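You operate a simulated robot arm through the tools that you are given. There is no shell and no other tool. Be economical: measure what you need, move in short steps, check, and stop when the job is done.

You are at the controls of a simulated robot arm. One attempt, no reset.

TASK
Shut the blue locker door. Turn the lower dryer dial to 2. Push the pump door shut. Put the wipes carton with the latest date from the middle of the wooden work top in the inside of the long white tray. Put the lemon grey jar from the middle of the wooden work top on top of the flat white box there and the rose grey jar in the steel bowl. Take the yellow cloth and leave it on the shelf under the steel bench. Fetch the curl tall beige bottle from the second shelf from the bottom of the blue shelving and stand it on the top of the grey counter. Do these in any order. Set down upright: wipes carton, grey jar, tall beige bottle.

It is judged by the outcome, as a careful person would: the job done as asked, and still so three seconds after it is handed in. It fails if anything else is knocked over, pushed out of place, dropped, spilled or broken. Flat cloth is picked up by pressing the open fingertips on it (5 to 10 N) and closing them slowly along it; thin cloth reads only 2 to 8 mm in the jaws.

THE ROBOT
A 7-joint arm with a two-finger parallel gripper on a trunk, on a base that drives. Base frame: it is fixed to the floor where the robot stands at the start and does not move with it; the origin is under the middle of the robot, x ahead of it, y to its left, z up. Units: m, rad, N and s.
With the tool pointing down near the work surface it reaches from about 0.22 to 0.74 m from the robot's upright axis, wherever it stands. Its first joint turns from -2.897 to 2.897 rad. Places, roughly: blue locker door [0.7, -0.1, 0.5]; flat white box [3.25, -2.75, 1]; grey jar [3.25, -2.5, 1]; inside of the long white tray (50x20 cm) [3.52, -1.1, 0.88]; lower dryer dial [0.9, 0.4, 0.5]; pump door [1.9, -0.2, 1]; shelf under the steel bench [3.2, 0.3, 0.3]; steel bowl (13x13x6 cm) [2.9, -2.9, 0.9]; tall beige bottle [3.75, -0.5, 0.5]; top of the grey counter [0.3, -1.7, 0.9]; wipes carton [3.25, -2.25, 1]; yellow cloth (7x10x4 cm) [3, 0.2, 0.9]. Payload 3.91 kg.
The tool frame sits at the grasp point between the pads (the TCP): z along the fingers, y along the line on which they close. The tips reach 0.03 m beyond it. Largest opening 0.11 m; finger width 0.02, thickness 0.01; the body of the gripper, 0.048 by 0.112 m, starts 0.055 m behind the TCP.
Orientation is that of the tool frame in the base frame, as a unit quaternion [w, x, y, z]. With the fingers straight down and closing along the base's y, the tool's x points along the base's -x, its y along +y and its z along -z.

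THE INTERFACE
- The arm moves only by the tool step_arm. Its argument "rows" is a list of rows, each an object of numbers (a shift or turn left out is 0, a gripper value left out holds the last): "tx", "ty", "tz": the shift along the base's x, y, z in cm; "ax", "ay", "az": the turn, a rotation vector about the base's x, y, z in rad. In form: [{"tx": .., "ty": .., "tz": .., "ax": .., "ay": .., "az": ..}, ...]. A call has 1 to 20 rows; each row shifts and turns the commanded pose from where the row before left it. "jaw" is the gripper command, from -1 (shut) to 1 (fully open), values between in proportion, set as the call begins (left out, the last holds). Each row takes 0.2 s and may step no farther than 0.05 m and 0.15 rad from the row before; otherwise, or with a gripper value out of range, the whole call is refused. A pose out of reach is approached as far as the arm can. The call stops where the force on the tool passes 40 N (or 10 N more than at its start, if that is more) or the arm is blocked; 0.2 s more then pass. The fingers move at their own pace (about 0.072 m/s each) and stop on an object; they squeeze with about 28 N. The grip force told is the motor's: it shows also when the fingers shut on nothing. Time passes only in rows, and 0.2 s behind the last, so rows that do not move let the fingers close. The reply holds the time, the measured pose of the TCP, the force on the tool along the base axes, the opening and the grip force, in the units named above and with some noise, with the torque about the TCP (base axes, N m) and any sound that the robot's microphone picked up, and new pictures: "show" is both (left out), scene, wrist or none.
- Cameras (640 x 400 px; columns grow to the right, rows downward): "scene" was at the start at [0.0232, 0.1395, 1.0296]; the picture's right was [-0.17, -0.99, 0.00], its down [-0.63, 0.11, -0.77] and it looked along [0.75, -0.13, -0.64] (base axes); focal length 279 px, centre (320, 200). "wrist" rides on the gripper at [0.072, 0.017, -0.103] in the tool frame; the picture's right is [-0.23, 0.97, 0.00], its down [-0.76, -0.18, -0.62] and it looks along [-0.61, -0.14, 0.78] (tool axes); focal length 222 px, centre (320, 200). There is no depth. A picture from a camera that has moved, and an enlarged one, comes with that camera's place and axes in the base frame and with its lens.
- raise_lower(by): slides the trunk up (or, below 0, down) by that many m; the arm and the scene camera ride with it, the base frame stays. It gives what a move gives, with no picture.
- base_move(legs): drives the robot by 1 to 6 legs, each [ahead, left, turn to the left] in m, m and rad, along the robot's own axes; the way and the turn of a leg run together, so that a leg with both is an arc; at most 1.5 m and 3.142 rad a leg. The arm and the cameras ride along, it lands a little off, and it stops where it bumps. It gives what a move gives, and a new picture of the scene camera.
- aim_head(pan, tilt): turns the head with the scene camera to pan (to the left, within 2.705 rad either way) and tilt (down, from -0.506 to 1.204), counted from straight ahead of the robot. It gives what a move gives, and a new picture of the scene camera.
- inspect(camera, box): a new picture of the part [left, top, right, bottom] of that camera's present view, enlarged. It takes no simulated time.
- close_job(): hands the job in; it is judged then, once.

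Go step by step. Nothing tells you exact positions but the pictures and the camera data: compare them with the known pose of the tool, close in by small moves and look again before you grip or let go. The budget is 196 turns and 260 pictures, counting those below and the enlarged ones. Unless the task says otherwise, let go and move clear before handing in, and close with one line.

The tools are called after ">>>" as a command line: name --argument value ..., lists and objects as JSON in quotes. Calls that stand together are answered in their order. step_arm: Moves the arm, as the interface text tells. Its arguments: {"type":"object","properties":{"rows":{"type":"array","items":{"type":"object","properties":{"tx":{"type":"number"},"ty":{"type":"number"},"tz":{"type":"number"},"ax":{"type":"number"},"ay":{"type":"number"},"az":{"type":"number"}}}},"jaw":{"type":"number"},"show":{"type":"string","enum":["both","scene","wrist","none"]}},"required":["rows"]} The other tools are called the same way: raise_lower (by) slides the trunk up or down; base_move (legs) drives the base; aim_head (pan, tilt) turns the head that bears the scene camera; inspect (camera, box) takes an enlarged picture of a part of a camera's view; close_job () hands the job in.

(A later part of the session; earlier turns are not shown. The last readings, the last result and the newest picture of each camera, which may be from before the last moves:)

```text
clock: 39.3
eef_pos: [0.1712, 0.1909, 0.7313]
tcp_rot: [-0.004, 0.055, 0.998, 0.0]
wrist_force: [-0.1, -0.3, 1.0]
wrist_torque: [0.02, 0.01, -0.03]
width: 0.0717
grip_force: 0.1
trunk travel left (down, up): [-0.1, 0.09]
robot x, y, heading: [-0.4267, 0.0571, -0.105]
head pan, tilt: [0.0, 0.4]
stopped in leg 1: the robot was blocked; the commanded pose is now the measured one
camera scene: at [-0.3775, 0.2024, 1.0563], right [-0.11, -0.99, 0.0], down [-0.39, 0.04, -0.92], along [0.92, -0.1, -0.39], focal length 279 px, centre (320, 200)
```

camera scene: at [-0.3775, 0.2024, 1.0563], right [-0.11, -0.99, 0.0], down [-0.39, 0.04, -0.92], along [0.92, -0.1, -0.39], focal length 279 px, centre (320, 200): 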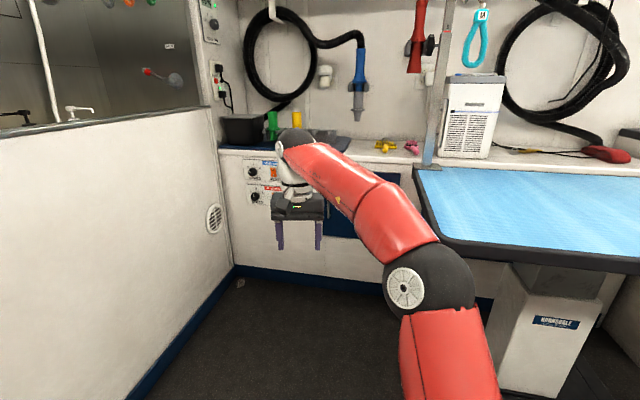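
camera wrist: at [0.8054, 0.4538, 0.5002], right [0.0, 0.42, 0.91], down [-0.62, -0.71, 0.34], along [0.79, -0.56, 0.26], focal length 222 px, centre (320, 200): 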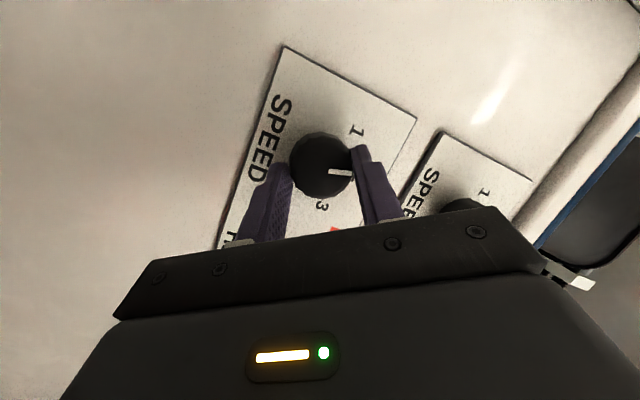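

>>> base_move --legs '[[0.05, 0, 0]]'

>>> aim_head --pan -2.7 --tilt 1.0

>>> step_arm --rows '[{"tx": -1.5, "ty": -2, "tz": 4}, {"tx": -1.5, "ty": -2, "tz": 4}, {"tx": -1.5, "ty": -2, "tz": 4}, {"tx": -1.5, "ty": -2, "tz": 4}, {"tx": -1.5, "ty": -2, "tz": 4}, {"tx": -2, "ty": -3}, {"tx": -2, "ty": -3}]' --show "none"

>>> aim_head --pan 2.6 --tilt 1.0

```text
clock: 40.2
eef_pos: [0.2205, 0.186, 0.7323]
tcp_rot: [-0.003, 0.055, 0.998, 0.0]
wrist_force: [0.6, 0.8, 0.4]
wrist_torque: [0.01, 0.02, -0.02]
width: 0.0716
grip_force: 0.1
trunk travel left (down, up): [-0.1, 0.09]
robot x, y, heading: [-0.3797, 0.0465, -0.108]
head pan, tilt: [0.0, 0.4]
camera scene: at [-0.3277, 0.1971, 1.0563], right [-0.11, -0.99, 0.0], down [-0.39, 0.04, -0.92], along [0.92, -0.1, -0.39], focal length 279 px, centre (320, 200)
```

scene: 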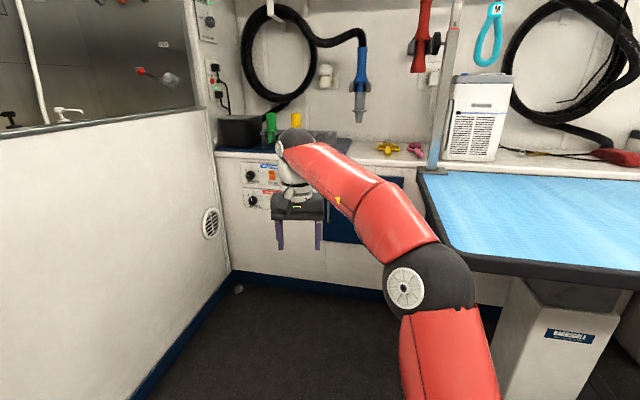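

```text
clock: 42.6
eef_pos: [0.2196, 0.1865, 0.7316]
tcp_rot: [-0.003, 0.056, 0.998, 0.0]
wrist_force: [-1.0, 0.9, 0.2]
wrist_torque: [-0.02, 0.02, -0.03]
width: 0.0716
grip_force: 0.1
trunk travel left (down, up): [-0.1, 0.09]
robot x, y, heading: [-0.3729, 0.0476, -0.111]
head pan, tilt: [-2.7, 1.0]
camera scene: at [-0.4856, 0.1839, 1.0061], right [-0.33, 0.94, 0.0], down [0.79, 0.28, -0.54], along [-0.51, -0.18, -0.84], focal length 279 px, centre (320, 200)
```

scene: 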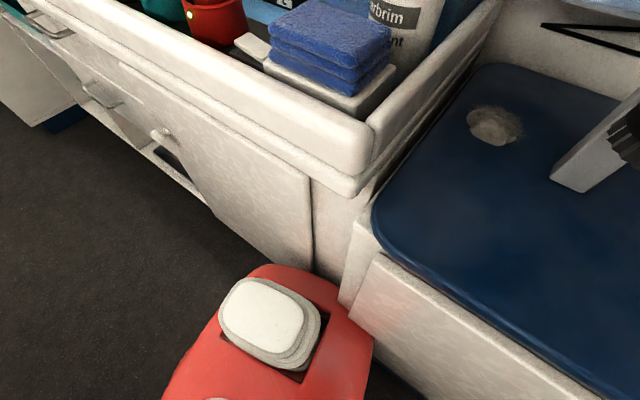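

```text
clock: 44.2
eef_pos: [0.1462, 0.0828, 0.8227]
tcp_rot: [-0.004, 0.055, 0.998, 0.0]
wrist_force: [0.4, 0.8, 0.1]
wrist_torque: [0.01, -0.02, -0.01]
width: 0.0715
grip_force: 0.0
out of reach, approached as far as the arm can: row 3, 4, 5
trunk travel left (down, up): [-0.1, 0.09]
robot x, y, heading: [-0.3743, 0.0468, -0.099]
head pan, tilt: [-2.7, 1.0]
```

```text
clock: 48.4
eef_pos: [0.1453, 0.0831, 0.8238]
tcp_rot: [-0.004, 0.056, 0.998, 0.0]
wrist_force: [0.8, -0.2, -0.1]
wrist_torque: [0.03, -0.02, 0.01]
width: 0.0718
grip_force: 0.0
trunk travel left (down, up): [-0.1, 0.09]
robot x, y, heading: [-0.3747, 0.0496, -0.106]
head pan, tilt: [2.601, 1.0]
camera scene: at [-0.4755, 0.2488, 1.0061], right [0.6, 0.8, 0.0], down [0.67, -0.51, -0.54], along [-0.43, 0.33, -0.84], focal length 279 px, centre (320, 200)
```

scene: 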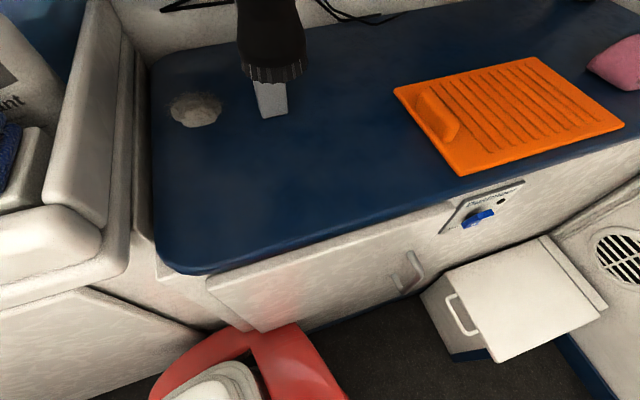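

>>> raise_lower --by 0.09

>>> base_move --legs '[[0.05, 0, 0], [0, 0, -1.46]]'

>>> aim_head --pan 0.0 --tilt 0.5

```text
clock: 49.6
eef_pos: [0.1458, 0.0816, 0.9135]
tcp_rot: [-0.003, 0.055, 0.998, 0.0]
wrist_force: [0.6, 0.3, 0.5]
wrist_torque: [0.0, -0.01, 0.03]
width: 0.0714
grip_force: 0.1
trunk travel left (down, up): [-0.19, 0.0]
robot x, y, heading: [-0.3766, 0.0479, -0.108]
head pan, tilt: [2.601, 1.0]
```

```text
clock: 54.1
eef_pos: [-0.2429, -0.4734, 0.9143]
tcp_rot: [-0.003, 0.711, 0.703, 0.003]
wrist_force: [-0.2, 0.0, -0.7]
wrist_torque: [-0.01, 0.0, 0.0]
width: 0.0717
grip_force: 0.2
trunk travel left (down, up): [-0.19, 0.0]
robot x, y, heading: [-0.3282, 0.0416, -1.58]
head pan, tilt: [2.601, 1.0]
camera scene: at [-0.1372, 0.1604, 1.0961], right [0.85, -0.52, 0.0], down [-0.44, -0.72, -0.54], along [0.28, 0.46, -0.84], focal length 279 px, centre (320, 200)
```

scene: 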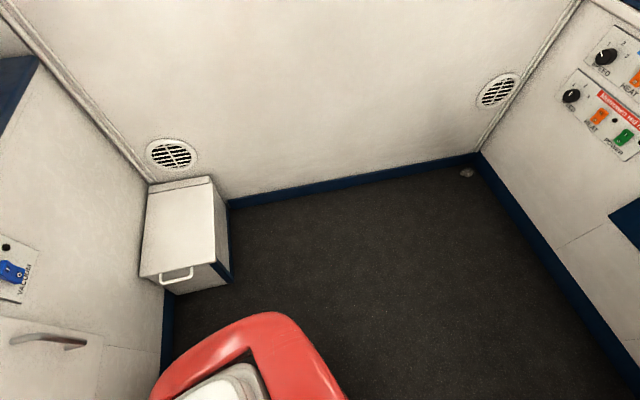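

```text
clock: 56.5
eef_pos: [-0.242, -0.4737, 0.9146]
tcp_rot: [-0.002, 0.711, 0.703, 0.002]
wrist_force: [-0.4, -0.2, 0.1]
wrist_torque: [0.01, 0.0, 0.02]
width: 0.0715
grip_force: 0.1
trunk travel left (down, up): [-0.19, 0.0]
robot x, y, heading: [-0.3273, 0.0411, -1.58]
head pan, tilt: [0.0, 0.499]
camera scene: at [-0.1742, 0.01, 1.1372], right [-1.0, 0.01, 0.0], down [0.0, 0.48, -0.88], along [-0.01, -0.88, -0.48], focal length 279 px, centre (320, 200)
```

scene: 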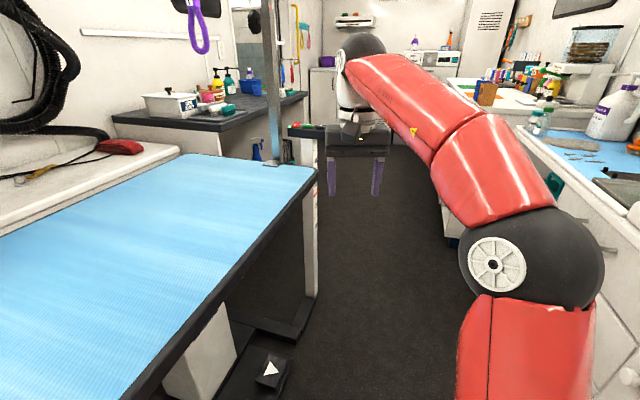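

>>> base_move --legs '[[0, -0.18, 0], [0.7, 0, 0]]'

```text
clock: 58.0
eef_pos: [-0.4072, -0.4966, 0.9133]
tcp_rot: [-0.002, 0.743, 0.669, 0.002]
wrist_force: [0.5, -0.3, 0.4]
wrist_torque: [0.0, -0.01, 0.0]
width: 0.0717
grip_force: 0.1
trunk travel left (down, up): [-0.19, 0.0]
robot x, y, heading: [-0.4438, 0.0244, -1.675]
head pan, tilt: [0.0, 0.499]
stopped in leg 1: the robot was blocked; the commanded pose is now the measured one
camera scene: at [-0.2953, -0.0219, 1.1372], right [-1.0, 0.1, 0.0], down [0.05, 0.48, -0.88], along [-0.09, -0.87, -0.48], focal length 279 px, centre (320, 200)
```

scene: 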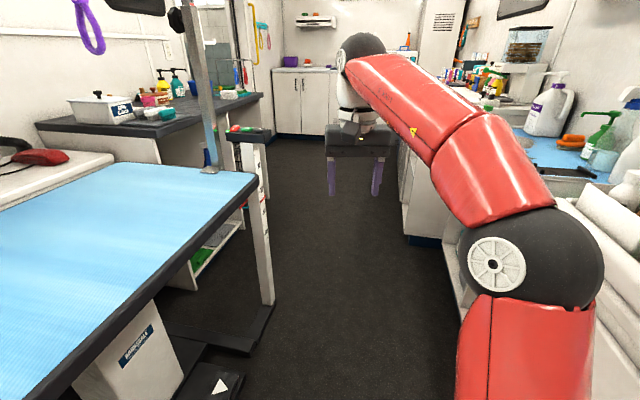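

>>> base_move --legs '[[0, 0.03, 0], [0, 0, 0.1], [0.45, 0, 0]]'

```text
clock: 61.7
eef_pos: [-0.318, -0.9505, 0.914]
tcp_rot: [-0.003, 0.705, 0.709, 0.003]
wrist_force: [-0.7, -0.7, -0.5]
wrist_torque: [-0.01, 0.04, 0.01]
width: 0.0714
grip_force: 0.1
trunk travel left (down, up): [-0.19, 0.0]
robot x, y, heading: [-0.4098, -0.4363, -1.563]
head pan, tilt: [0.0, 0.499]
camera scene: at [-0.259, -0.4664, 1.1372], right [-1.0, -0.01, 0.0], down [0.0, 0.48, -0.88], along [0.01, -0.88, -0.48], focal length 279 px, centre (320, 200)
```

scene: 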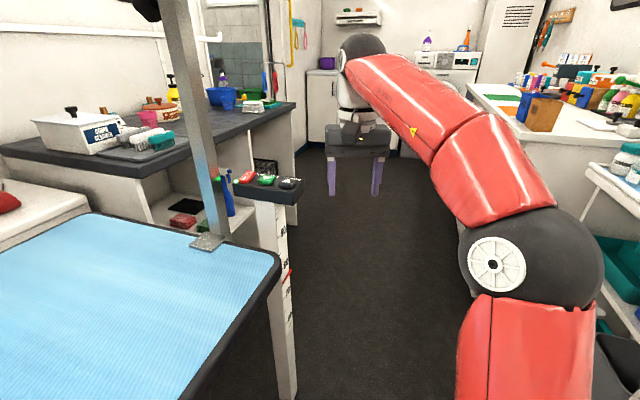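

>>> base_move --legs '[[0, -0.1, 0], [0.5, 0, 0]]'

>>> aim_head --pan 1.0 --tilt 0.3

```text
clock: 65.3
eef_pos: [-0.4104, -1.4452, 0.914]
tcp_rot: [-0.002, 0.705, 0.709, 0.002]
wrist_force: [-0.4, 0.1, 0.4]
wrist_torque: [-0.01, 0.0, -0.03]
width: 0.0715
grip_force: 0.1
trunk travel left (down, up): [-0.19, 0.0]
robot x, y, heading: [-0.5043, -0.9358, -1.56]
head pan, tilt: [0.0, 0.499]
camera scene: at [-0.3522, -0.96, 1.1372], right [-1.0, -0.01, 0.0], down [-0.01, 0.48, -0.88], along [0.01, -0.88, -0.48], focal length 279 px, centre (320, 200)
```

scene: 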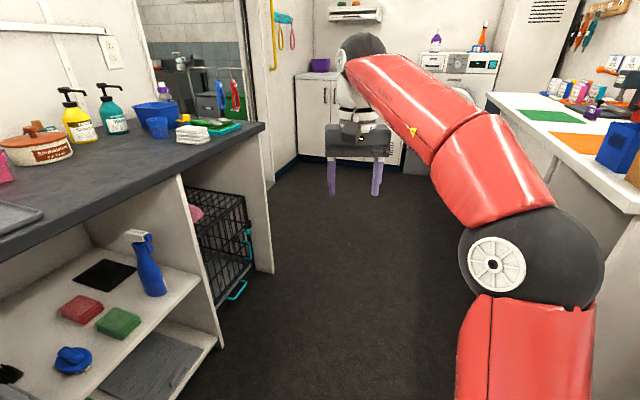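

```text
clock: 66.6
eef_pos: [-0.409, -1.445, 0.9145]
tcp_rot: [-0.001, 0.705, 0.71, 0.003]
wrist_force: [-0.3, -1.4, -0.8]
wrist_torque: [-0.02, -0.01, 0.0]
width: 0.0717
grip_force: 0.1
trunk travel left (down, up): [-0.19, 0.0]
robot x, y, heading: [-0.5038, -0.9283, -1.558]
head pan, tilt: [1.0, 0.3]
camera scene: at [-0.2741, -0.9185, 1.1556], right [-0.53, -0.85, 0.0], down [-0.25, 0.16, -0.96], along [0.81, -0.51, -0.3], focal length 279 px, centre (320, 200)
```

scene: 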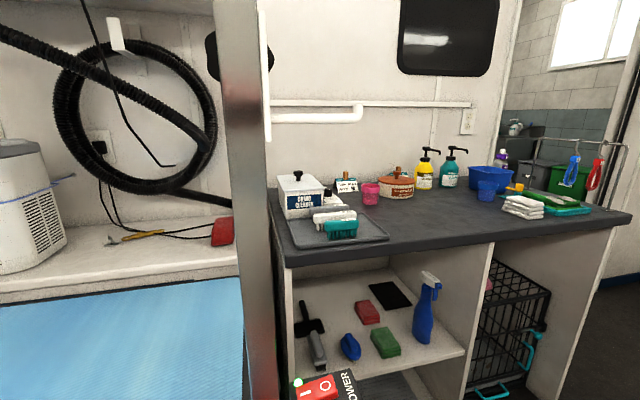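

>>> base_move --legs '[[1.3, 0, 0]]'

>>> aim_head --pan 1.5 --tilt 0.3

```text
clock: 73.2
eef_pos: [-0.3921, -2.7549, 0.9135]
tcp_rot: [-0.002, 0.703, 0.711, 0.002]
wrist_force: [-0.2, 0.0, -0.5]
wrist_torque: [0.04, -0.05, 0.03]
width: 0.0716
grip_force: 0.1
trunk travel left (down, up): [-0.19, 0.0]
robot x, y, heading: [-0.487, -2.2399, -1.554]
head pan, tilt: [1.0, 0.3]
camera scene: at [-0.2566, -2.2279, 1.1556], right [-0.53, -0.85, 0.0], down [-0.25, 0.16, -0.96], along [0.81, -0.5, -0.3], focal length 279 px, centre (320, 200)
```

scene: 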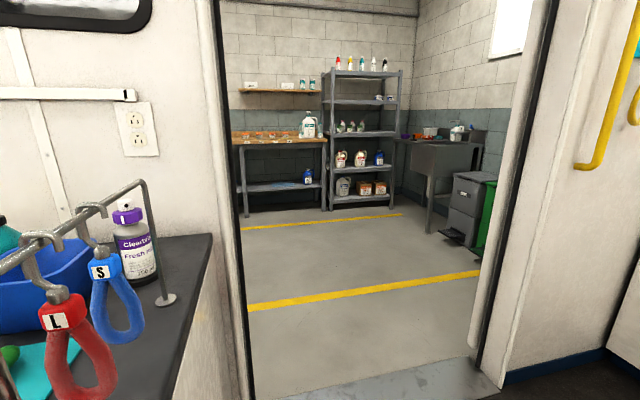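

```text
clock: 74.1
eef_pos: [-0.3908, -2.7542, 0.9125]
tcp_rot: [-0.002, 0.703, 0.711, 0.001]
wrist_force: [-0.6, -0.2, -1.4]
wrist_torque: [0.05, -0.01, -0.02]
width: 0.0713
grip_force: 0.0
trunk travel left (down, up): [-0.19, 0.0]
robot x, y, heading: [-0.4867, -2.2456, -1.551]
head pan, tilt: [1.499, 0.3]
camera scene: at [-0.2427, -2.184, 1.1556], right [-0.06, -1.0, 0.0], down [-0.3, 0.02, -0.96], along [0.95, -0.05, -0.3], focal length 279 px, centre (320, 200)
```

scene: 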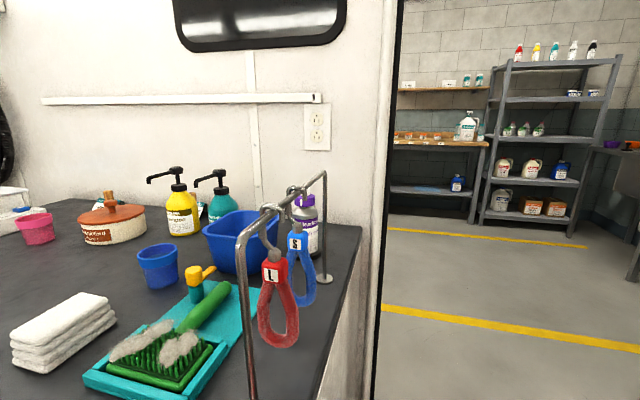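

>>> base_move --legs '[[0.6, 0, 0], [0, 0, 1.55]]'

>>> aim_head --pan 0.0 --tilt 0.4

```text
clock: 81.3
eef_pos: [0.0328, -2.7285, 0.9141]
tcp_rot: [-0.003, -0.01, 1.0, -0.001]
wrist_force: [-0.6, 0.0, -0.8]
wrist_torque: [-0.02, 0.0, 0.04]
width: 0.0717
grip_force: 0.1
trunk travel left (down, up): [-0.19, 0.0]
robot x, y, heading: [-0.4767, -2.8284, 0.024]
head pan, tilt: [1.499, 0.3]
camera scene: at [-0.5408, -2.5848, 1.1556], right [1.0, -0.05, 0.0], down [-0.01, -0.3, -0.96], along [0.04, 0.95, -0.3], focal length 279 px, centre (320, 200)
```

scene: 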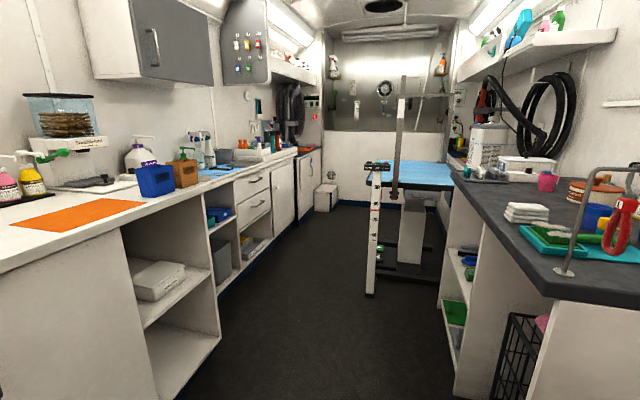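

```text
clock: 82.9
eef_pos: [0.0317, -2.7286, 0.9131]
tcp_rot: [-0.003, -0.011, 1.0, 0.0]
wrist_force: [-0.1, 0.1, 0.4]
wrist_torque: [-0.03, 0.01, 0.0]
width: 0.0715
grip_force: 0.0
trunk travel left (down, up): [-0.19, 0.0]
robot x, y, heading: [-0.4785, -2.831, 0.025]
head pan, tilt: [0.0, 0.4]
camera scene: at [-0.4524, -2.6756, 1.1463], right [0.03, -1.0, 0.0], down [-0.39, -0.01, -0.92], along [0.92, 0.02, -0.39], focal length 279 px, centre (320, 200)
```

scene: 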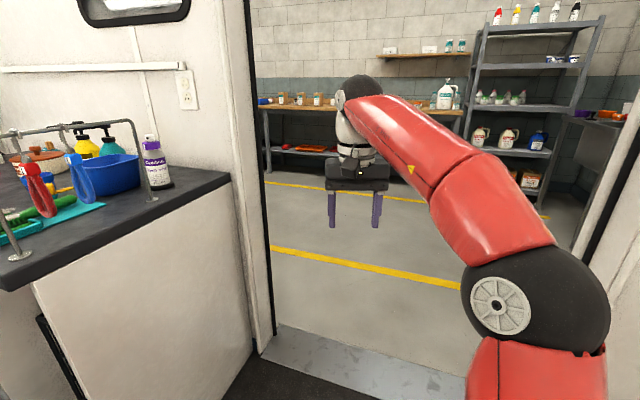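

>>> base_move --legs '[[0, -0.1, -0.02], [1.4, 0, 0]]'

>>> aim_head --pan 1.0 --tilt 0.2

>>> aim_head --pan -0.8 --tilt 0.2

```text
clock: 90.7
eef_pos: [1.4548, -2.8129, 0.9134]
tcp_rot: [-0.003, -0.006, 1.0, 0.0]
wrist_force: [-1.0, -0.9, 0.0]
wrist_torque: [-0.03, 0.01, -0.02]
width: 0.0715
grip_force: 0.0
trunk travel left (down, up): [-0.19, 0.0]
robot x, y, heading: [0.9395, -2.9108, 0.019]
head pan, tilt: [0.0, 0.4]
camera scene: at [0.9711, -2.7575, 1.1463], right [0.02, -1.0, 0.0], down [-0.39, -0.01, -0.92], along [0.92, 0.02, -0.39], focal length 279 px, centre (320, 200)
```

scene: 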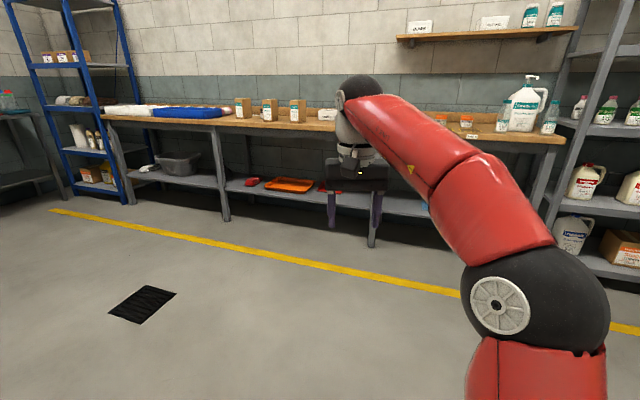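

```text
clock: 92.0
eef_pos: [1.4546, -2.8123, 0.9134]
tcp_rot: [-0.004, -0.006, 1.0, 0.0]
wrist_force: [-0.2, 0.6, -0.1]
wrist_torque: [0.0, 0.0, 0.03]
width: 0.0711
grip_force: 0.1
trunk travel left (down, up): [-0.19, 0.0]
robot x, y, heading: [0.9377, -2.9113, 0.019]
head pan, tilt: [1.0, 0.201]
camera scene: at [0.9275, -2.6799, 1.1649], right [0.85, -0.53, 0.0], down [-0.11, -0.17, -0.98], along [0.52, 0.83, -0.2], focal length 279 px, centre (320, 200)
```

scene: 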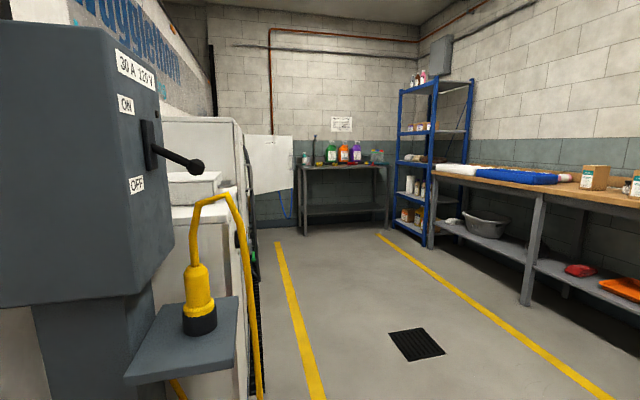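

```text
clock: 93.8
eef_pos: [1.4555, -2.8132, 0.9138]
tcp_rot: [-0.004, -0.006, 1.0, -0.001]
wrist_force: [-0.8, -0.4, 0.1]
wrist_torque: [0.02, -0.02, -0.01]
width: 0.0715
grip_force: 0.1
trunk travel left (down, up): [-0.19, 0.0]
robot x, y, heading: [0.9443, -2.9133, 0.018]
head pan, tilt: [-0.799, 0.201]
camera scene: at [0.9446, -2.8247, 1.1649], right [-0.7, -0.71, 0.0], down [-0.14, 0.14, -0.98], along [0.7, -0.69, -0.2], focal length 279 px, centre (320, 200)
```

scene: 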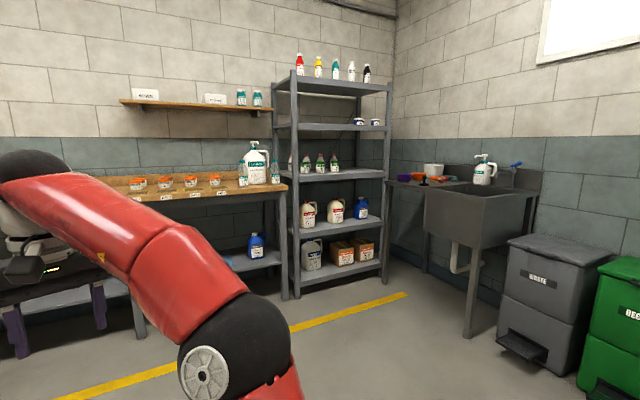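

>>> base_move --legs '[[1.1, 0.35, 0]]'

>>> aim_head --pan 0.1 --tilt 0.3

```text
clock: 99.6
eef_pos: [2.5378, -2.44, 0.9126]
tcp_rot: [-0.003, -0.012, 1.0, 0.0]
wrist_force: [-0.4, 0.9, 0.0]
wrist_torque: [0.0, 0.01, 0.01]
width: 0.0716
grip_force: 0.1
trunk travel left (down, up): [-0.19, 0.0]
robot x, y, heading: [2.0251, -2.5427, 0.025]
head pan, tilt: [-0.799, 0.201]
camera scene: at [2.0277, -2.4551, 1.1649], right [-0.7, -0.72, 0.0], down [-0.14, 0.14, -0.98], along [0.7, -0.68, -0.2], focal length 279 px, centre (320, 200)
```

scene: 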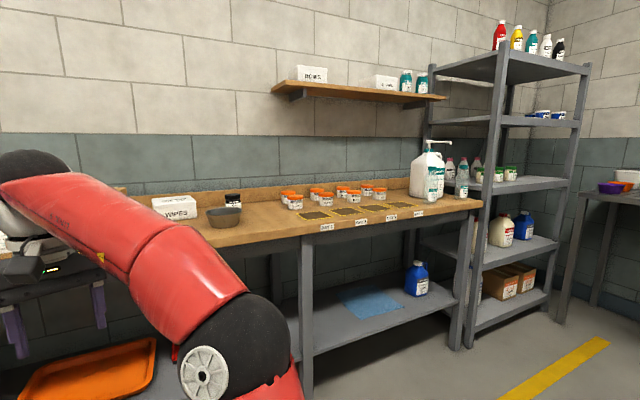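

```text
clock: 100.8
eef_pos: [2.5381, -2.4389, 0.9137]
tcp_rot: [-0.004, -0.011, 1.0, 0.0]
wrist_force: [0.0, -0.5, 0.8]
wrist_torque: [-0.02, -0.01, 0.03]
width: 0.0716
grip_force: 0.1
trunk travel left (down, up): [-0.19, 0.0]
robot x, y, heading: [2.0259, -2.5415, 0.025]
head pan, tilt: [0.099, 0.3]
camera scene: at [2.0536, -2.3783, 1.1556], right [0.13, -0.99, 0.0], down [-0.29, -0.04, -0.96], along [0.95, 0.12, -0.3], focal length 279 px, centre (320, 200)
```

scene: 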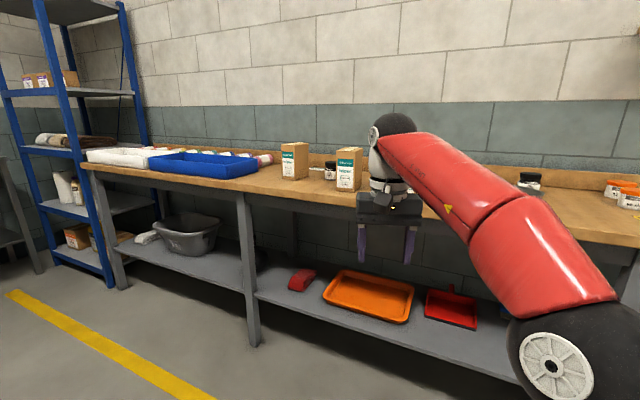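

>>> step_arm --rows '[{"ty": 4}, {"ty": 4}, {"ty": 4}, {"ty": 4}, {"ty": 4}, {"ty": 4}, {"ty": 4}, {"ty": 4}, {"ty": 4}]' --show "none"

>>> aim_head --pan -0.35 --tilt 0.35

```text
clock: 102.8
eef_pos: [2.5233, -2.281, 0.919]
tcp_rot: [-0.001, -0.011, 1.0, 0.001]
wrist_force: [-0.5, -0.6, -0.2]
wrist_torque: [-0.04, -0.01, 0.01]
width: 0.0713
grip_force: 0.1
out of reach, approached as far as the arm can: row 4, 5, 6, 7, 8, 9
trunk travel left (down, up): [-0.19, 0.0]
robot x, y, heading: [2.0278, -2.5413, 0.03]
head pan, tilt: [0.099, 0.3]
```

```text
clock: 103.7
eef_pos: [2.5227, -2.279, 0.9188]
tcp_rot: [-0.001, -0.012, 1.0, 0.001]
wrist_force: [-0.1, -0.1, -0.6]
wrist_torque: [0.01, 0.02, 0.0]
width: 0.0715
grip_force: 0.1
trunk travel left (down, up): [-0.19, 0.0]
robot x, y, heading: [2.0274, -2.5429, 0.03]
head pan, tilt: [-0.351, 0.351]
camera scene: at [2.0493, -2.4195, 1.1509], right [-0.32, -0.95, 0.0], down [-0.33, 0.11, -0.94], along [0.89, -0.3, -0.34], focal length 279 px, centre (320, 200)
```

scene: 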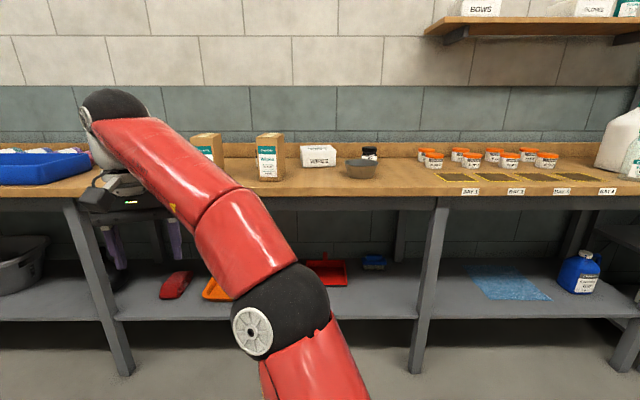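

>>> inspect --camera "scene" --box '[180, 120, 400, 200]'

>>> inspect --camera "scene" --box '[400, 130, 580, 210]'

```text
2.91 times, centred on (290, 160) of scene
camera zoom: at [2.0493, -2.4195, 1.1509], right [-0.32, -0.95, 0.0], down [-0.33, 0.11, -0.94], along [0.89, -0.3, -0.34], focal length 811 px, centre (407, 316)
```

zoom: 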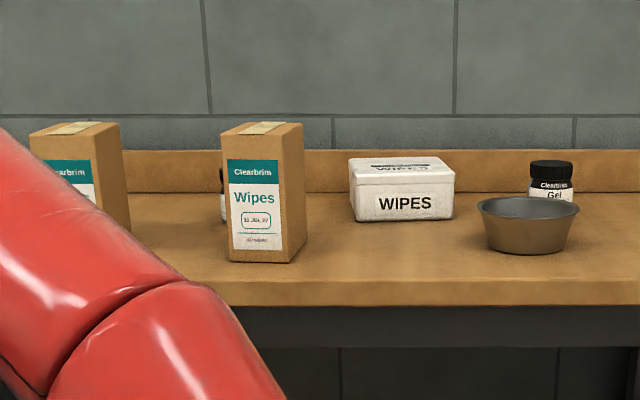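

```text
3.56 times, centred on (490, 170) of scene
camera zoom: at [2.0493, -2.4195, 1.1509], right [-0.32, -0.95, 0.0], down [-0.33, 0.11, -0.94], along [0.89, -0.3, -0.34], focal length 992 px, centre (-284, 307)
```

zoom: 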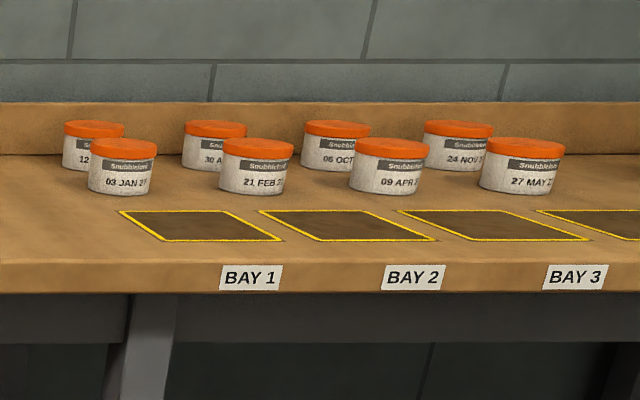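

>>> step_arm --rows '[{"ty": -4}, {"ty": -4}, {"ty": -4, "tz": 2}, {"tz": 4}, {"tz": 4}, {"tz": 4}, {"tz": 4}]' --show "scene"

```text
clock: 105.3
eef_pos: [2.5218, -2.3994, 0.941]
tcp_rot: [-0.004, -0.01, 1.0, 0.0]
wrist_force: [-0.4, 0.3, 0.1]
wrist_torque: [0.0, 0.01, 0.02]
width: 0.0713
grip_force: 0.0
out of reach, approached as far as the arm can: row 4, 5, 6, 7
trunk travel left (down, up): [-0.19, 0.0]
robot x, y, heading: [2.0251, -2.5415, 0.029]
head pan, tilt: [-0.351, 0.351]
camera scene: at [2.0492, -2.4196, 1.1509], right [-0.32, -0.95, 0.0], down [-0.33, 0.11, -0.94], along [0.89, -0.3, -0.34], focal length 279 px, centre (320, 200)
```

scene: 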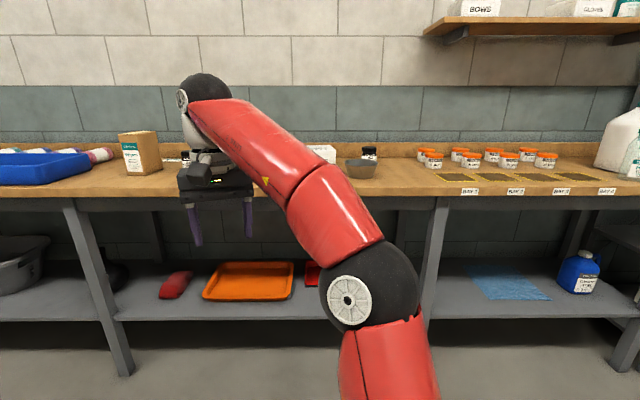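

>>> step_arm --rows '[{"ay": -0.15}, {"ay": -0.15}, {"ay": -0.15}, {"ay": -0.15}, {"ay": -0.15}, {"tz": 4}, {"tz": 4}, {"tz": 4}, {"tz": 4}]' --show "none"

```text
clock: 107.3
eef_pos: [2.5233, -2.4014, 1.0997]
tcp_rot: [0.363, -0.01, 0.932, -0.005]
wrist_force: [-0.2, -0.4, -0.3]
wrist_torque: [0.0, 0.01, -0.01]
width: 0.0714
grip_force: 0.0
trunk travel left (down, up): [-0.19, 0.0]
robot x, y, heading: [2.0243, -2.5439, 0.027]
head pan, tilt: [-0.351, 0.351]
```

>>> base_move --legs '[[0.3, 0, -0.027]]'

>>> aim_head --pan 0.2 --tilt 0.4

```text
clock: 109.4
eef_pos: [2.8254, -2.4079, 1.1]
tcp_rot: [0.362, 0.001, 0.932, -0.009]
wrist_force: [-0.4, -0.8, -0.5]
wrist_torque: [-0.01, 0.0, 0.01]
width: 0.0716
grip_force: 0.0
trunk travel left (down, up): [-0.19, 0.0]
robot x, y, heading: [2.3249, -2.5393, -0.003]
head pan, tilt: [-0.351, 0.351]
camera scene: at [2.3507, -2.416, 1.1509], right [-0.34, -0.94, 0.0], down [-0.32, 0.12, -0.94], along [0.88, -0.32, -0.34], focal length 279 px, centre (320, 200)
```

scene: 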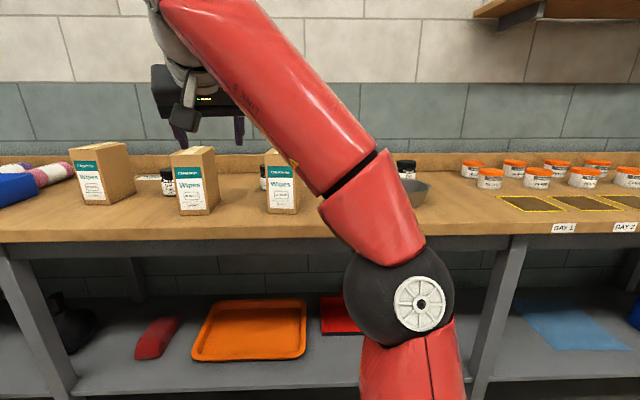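

```text
clock: 110.3
eef_pos: [2.8256, -2.4075, 1.0999]
tcp_rot: [0.362, 0.001, 0.932, -0.009]
wrist_force: [0.0, -0.3, -0.9]
wrist_torque: [-0.01, 0.04, -0.07]
width: 0.0716
grip_force: 0.0
trunk travel left (down, up): [-0.19, 0.0]
robot x, y, heading: [2.3266, -2.5384, 0.002]
head pan, tilt: [0.201, 0.4]
camera scene: at [2.354, -2.3656, 1.1463], right [0.2, -0.98, 0.0], down [-0.38, -0.08, -0.92], along [0.9, 0.18, -0.39], focal length 279 px, centre (320, 200)
```

scene: 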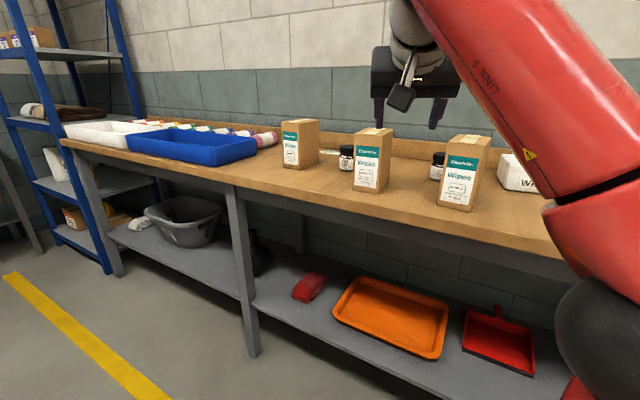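

>>> inspect --camera "scene" --box '[275, 110, 395, 200]'

>>> inspect --camera "scene" --box '[410, 120, 540, 220]'

>>> inspect --camera "scene" --box '[40, 100, 290, 200]'

```text
4.44 times, centred on (335, 155) of scene
camera zoom: at [2.354, -2.3656, 1.1463], right [0.2, -0.98, 0.0], down [-0.38, -0.08, -0.92], along [0.9, 0.18, -0.39], focal length 1240 px, centre (253, 400)
```

zoom: 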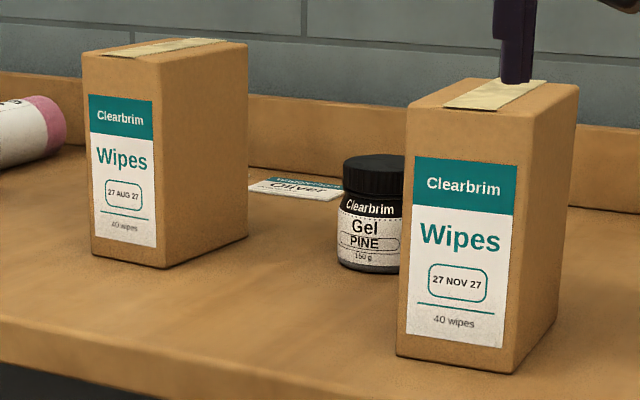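

```text
4.00 times, centred on (475, 170) of scene
camera zoom: at [2.354, -2.3656, 1.1463], right [0.2, -0.98, 0.0], down [-0.38, -0.08, -0.92], along [0.9, 0.18, -0.39], focal length 1116 px, centre (-300, 320)
```

zoom: 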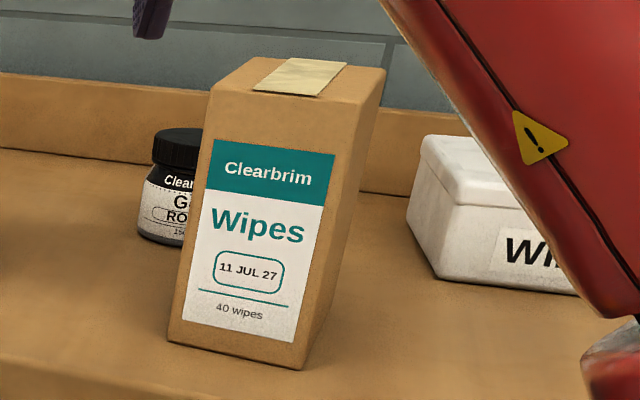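

```text
2.56 times, centred on (165, 150) of scene
camera zoom: at [2.354, -2.3656, 1.1463], right [0.2, -0.98, 0.0], down [-0.38, -0.08, -0.92], along [0.9, 0.18, -0.39], focal length 714 px, centre (717, 328)
```

zoom: 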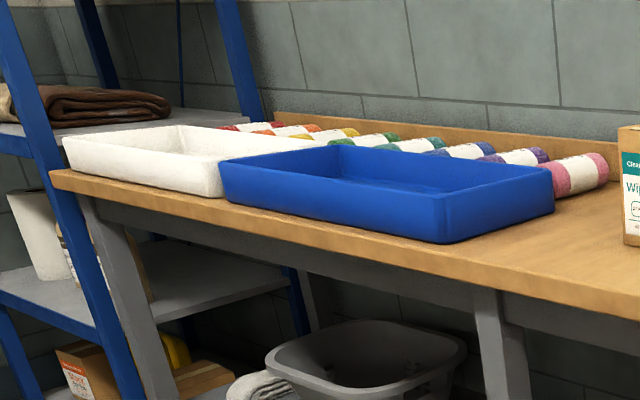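

Cartons read 27 AUG, 27 NOV and 11 JUL 27, so I want NOV, the middle one, at about (3.08, −2.36). It is turned −0.21 rad, on a top at z≈0.89. The bench runs at about −0.33 rad to my axes, so I'll square up to it.

>>> step_arm --rows '[{"tx": -3, "tz": 3}, {"tx": -3, "tz": 3}, {"tx": -3}]' --show "none" --jaw 1

>>> base_move --legs '[[0, 0, -0.33], [0.05, 0.3, 0]]'

>>> step_arm --rows '[{"az": 0.1}]' --show "wrist"

```text
clock: 111.1
eef_pos: [2.7386, -2.4064, 1.1488]
tcp_rot: [0.362, 0.002, 0.932, -0.009]
wrist_force: [0.9, -0.1, -0.5]
wrist_torque: [0.01, 0.04, 0.04]
width: 0.1099
grip_force: 0.0
out of reach, approached as far as the arm can: row 2
trunk travel left (down, up): [-0.19, 0.0]
robot x, y, heading: [2.323, -2.5355, 0.004]
head pan, tilt: [0.201, 0.4]
```

```text
clock: 114.2
eef_pos: [2.9008, -2.2725, 1.1496]
tcp_rot: [0.357, 0.15, 0.92, -0.066]
wrist_force: [0.6, -0.5, 0.4]
wrist_torque: [0.02, 0.01, 0.01]
width: 0.1102
grip_force: 0.1
trunk travel left (down, up): [-0.19, 0.0]
robot x, y, heading: [2.4695, -2.2655, -0.318]
head pan, tilt: [0.201, 0.4]
camera scene: at [2.5492, -2.1119, 1.1463], right [-0.12, -0.99, 0.0], down [-0.39, 0.05, -0.92], along [0.91, -0.11, -0.39], focal length 279 px, centre (320, 200)
```

scene: 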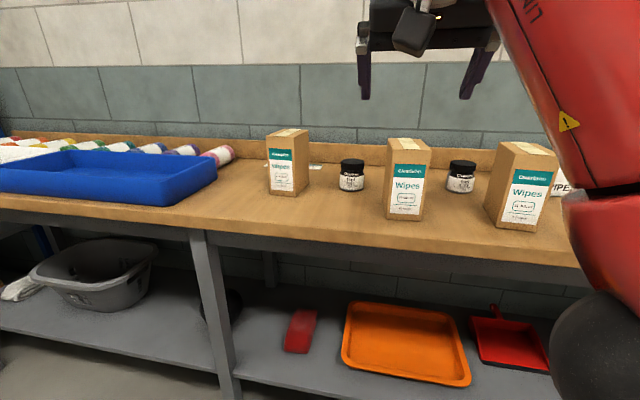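

```text
clock: 114.7
eef_pos: [2.9004, -2.2716, 1.1485]
tcp_rot: [0.359, 0.104, 0.926, -0.049]
wrist_force: [-0.1, 0.7, 0.7]
wrist_torque: [0.01, 0.01, -0.03]
width: 0.1101
grip_force: 0.0
trunk travel left (down, up): [-0.19, 0.0]
robot x, y, heading: [2.4663, -2.2666, -0.321]
head pan, tilt: [0.201, 0.4]
camera wrist: at [2.7854, -2.226, 1.1762], right [0.38, 0.91, 0.14], down [0.1, -0.19, 0.98], along [0.92, -0.36, -0.16], focal length 222 px, centre (320, 200)
```

wrist: 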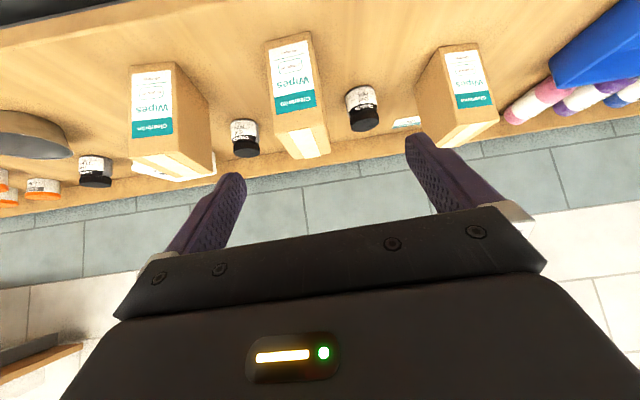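

>>> inspect --camera "scene" --box '[330, 120, 490, 240]'

```text
3.33 times, centred on (410, 180) of scene
camera zoom: at [2.5492, -2.1117, 1.1463], right [-0.12, -0.99, 0.0], down [-0.39, 0.05, -0.92], along [0.91, -0.11, -0.39], focal length 930 px, centre (20, 267)
```

zoom: 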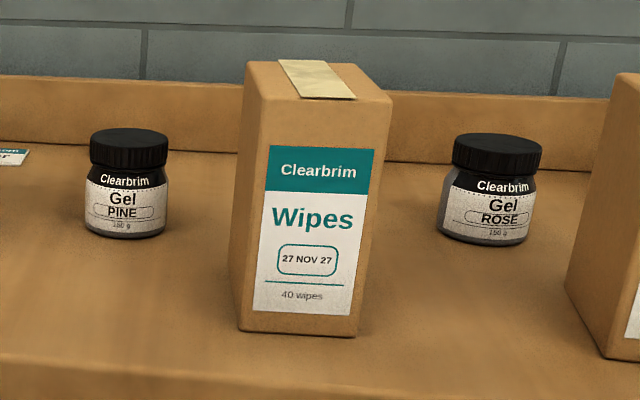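

>>> step_arm --rows '[{"tx": 3, "ty": -2, "tz": -2.6}, {"tx": 3, "ty": -2, "tz": -2.6}, {"tx": 3, "ty": -1.8, "tz": -2.6}, {"tx": 2, "ty": -0.4, "tz": -2}]' --show "both"

```text
clock: 115.7
eef_pos: [3.0098, -2.3339, 1.0514]
tcp_rot: [0.36, 0.104, 0.926, -0.048]
wrist_force: [0.0, 0.5, -0.1]
wrist_torque: [-0.02, -0.01, 0.0]
width: 0.1101
grip_force: 0.1
trunk travel left (down, up): [-0.19, 0.0]
robot x, y, heading: [2.4692, -2.2652, -0.318]
head pan, tilt: [0.201, 0.4]
camera scene: at [2.549, -2.1118, 1.1464], right [-0.12, -0.99, 0.0], down [-0.39, 0.05, -0.92], along [0.91, -0.11, -0.39], focal length 279 px, centre (320, 200)
camera wrist: at [2.8944, -2.2873, 1.078], right [0.39, 0.91, 0.14], down [0.1, -0.19, 0.98], along [0.92, -0.36, -0.16], focal length 222 px, centre (320, 200)
```

scene: 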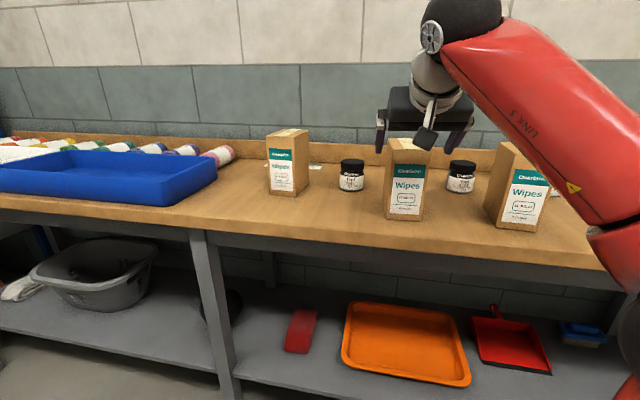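
wrist: 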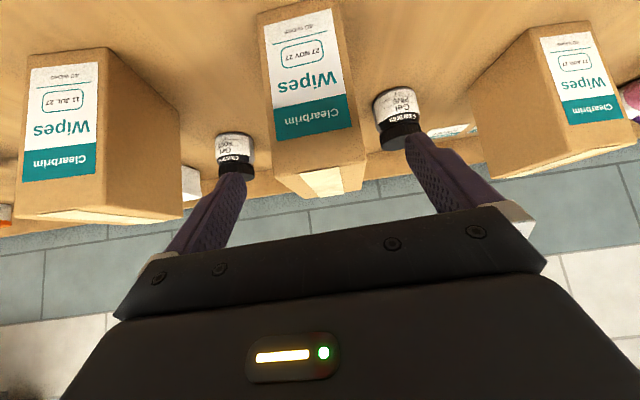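

>>> step_arm --rows '[{"tx": 1.7, "ty": -0.35, "tz": -1.8}, {"tx": 1.7, "ty": -0.35, "tz": -1.8}, {"tx": 1.6, "ty": -0.3, "tz": -1.8}]' --show "none"

>>> step_arm --rows '[{}, {}, {}, {}]' --jaw -1

```text
clock: 116.5
eef_pos: [3.0612, -2.3431, 0.9979]
tcp_rot: [0.359, 0.105, 0.926, -0.049]
wrist_force: [0.1, 1.2, 0.4]
wrist_torque: [0.02, 0.0, 0.0]
width: 0.1098
grip_force: 0.1
trunk travel left (down, up): [-0.19, 0.0]
robot x, y, heading: [2.4657, -2.2671, -0.32]
head pan, tilt: [0.201, 0.4]
```

```text
clock: 117.5
eef_pos: [3.0602, -2.3429, 0.996]
tcp_rot: [0.359, 0.104, 0.926, -0.049]
wrist_force: [0.1, -2.1, 0.6]
wrist_torque: [-0.08, -0.09, -0.12]
width: 0.0721
grip_force: 27.8
trunk travel left (down, up): [-0.19, 0.0]
robot x, y, heading: [2.4664, -2.265, -0.322]
head pan, tilt: [0.201, 0.4]
camera scene: at [2.5493, -2.1121, 1.1464], right [-0.12, -0.99, 0.0], down [-0.39, 0.05, -0.92], along [0.91, -0.11, -0.39], focal length 279 px, centre (320, 200)
camera wrist: at [2.9447, -2.2972, 1.0244], right [0.39, 0.91, 0.14], down [0.1, -0.19, 0.98], along [0.92, -0.36, -0.16], focal length 222 px, centre (320, 200)
```

scene: 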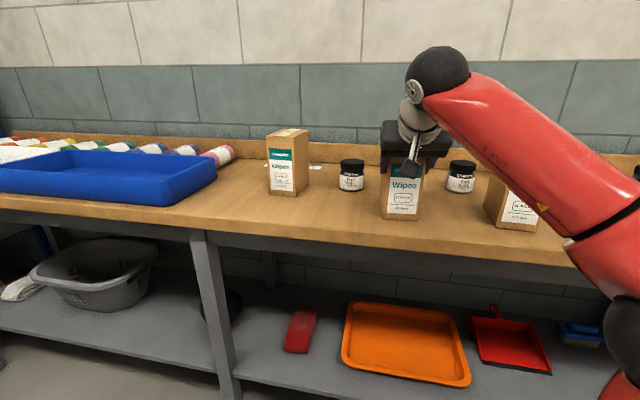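
wrist: 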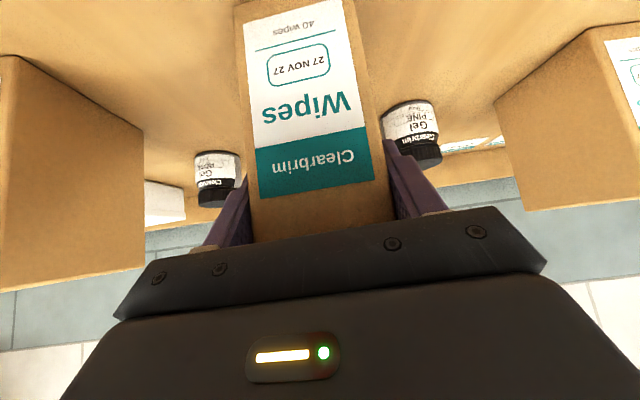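

>>> step_arm --rows '[{"tz": 2}, {"tz": 4}, {"tz": 4}, {"tz": 4}, {"tx": -3.8, "ty": 1.3}, {"tx": -3.8, "ty": 1.3}, {"tx": -3.8, "ty": 1.3}, {"tx": -3.8, "ty": 1.3}]'

```text
clock: 119.2
eef_pos: [2.9091, -2.2907, 1.0837]
tcp_rot: [0.359, 0.106, 0.926, -0.049]
wrist_force: [0.5, -0.3, -0.4]
wrist_torque: [0.01, 0.01, 0.0]
width: 0.0002
grip_force: 27.9
out of reach, approached as far as the arm can: row 3, 4
trunk travel left (down, up): [-0.19, 0.0]
robot x, y, heading: [2.4679, -2.2642, -0.32]
head pan, tilt: [0.201, 0.4]
camera scene: at [2.5495, -2.1119, 1.1463], right [-0.12, -0.99, 0.0], down [-0.39, 0.05, -0.92], along [0.91, -0.11, -0.39], focal length 279 px, centre (320, 200)
camera wrist: at [2.7936, -2.2448, 1.1115], right [0.39, 0.91, 0.14], down [0.1, -0.19, 0.98], along [0.92, -0.36, -0.16], focal length 222 px, centre (320, 200)
```

scene: 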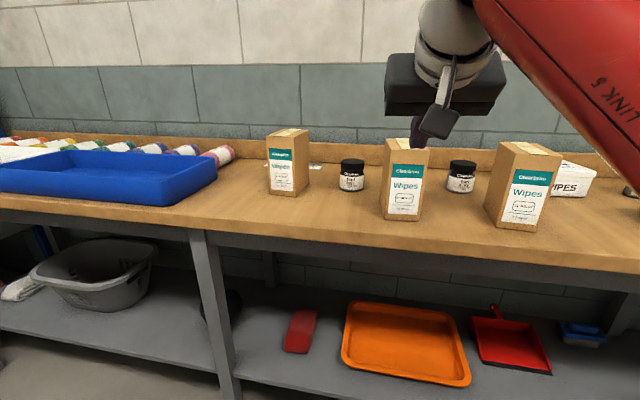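
wrist: 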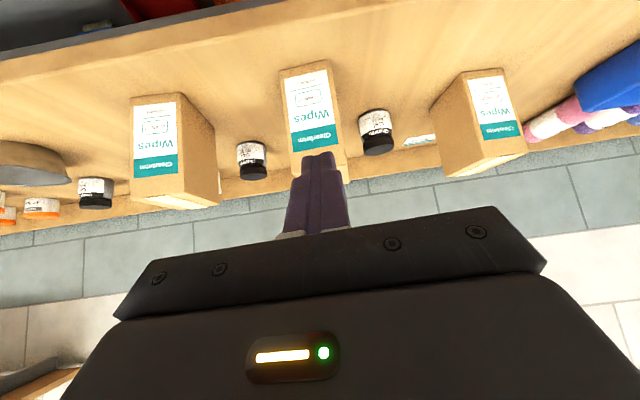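

The carton slipped out of the grip but is still standing. I'll use a flatter, deeper grip and lift slowly, after measuring it again.

>>> inspect --camera "scene" --box '[330, 120, 490, 240]'

>>> step_arm --rows '[{"ax": -0.031, "ay": -0.1365}, {"ax": -0.031, "ay": -0.1365}, {"ax": -0.031, "ay": -0.1365}]' --jaw 1 --show "wrist"

```text
3.33 times, centred on (410, 180) of scene
camera zoom: at [2.5495, -2.1119, 1.1463], right [-0.12, -0.99, 0.0], down [-0.39, 0.05, -0.92], along [0.91, -0.11, -0.39], focal length 930 px, centre (20, 267)
```

zoom: 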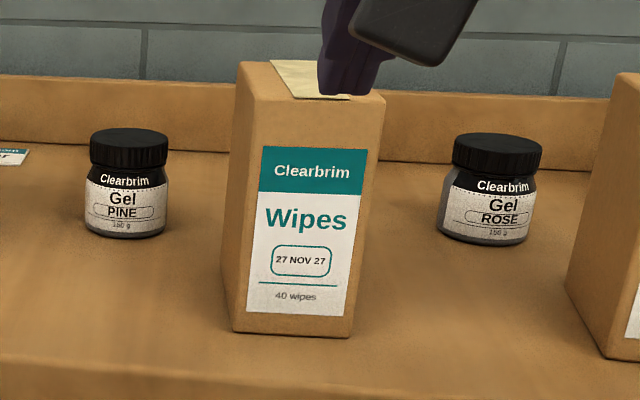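

```text
clock: 120.0
eef_pos: [2.9172, -2.2887, 1.0801]
tcp_rot: [0.546, 0.095, 0.83, -0.069]
wrist_force: [-0.1, 0.1, 0.1]
wrist_torque: [-0.01, -0.02, 0.0]
width: 0.1101
grip_force: 1.0
out of reach, approached as far as the arm can: row 3
trunk travel left (down, up): [-0.19, 0.0]
robot x, y, heading: [2.4655, -2.2671, -0.319]
head pan, tilt: [0.201, 0.4]
camera wrist: at [2.8017, -2.2433, 1.0546], right [0.32, 0.93, 0.2], down [-0.3, -0.1, 0.95], along [0.9, -0.36, 0.25], focal length 222 px, centre (320, 200)
```

wrist: 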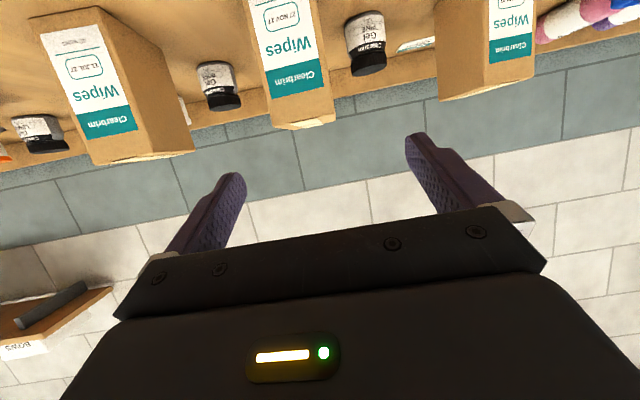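

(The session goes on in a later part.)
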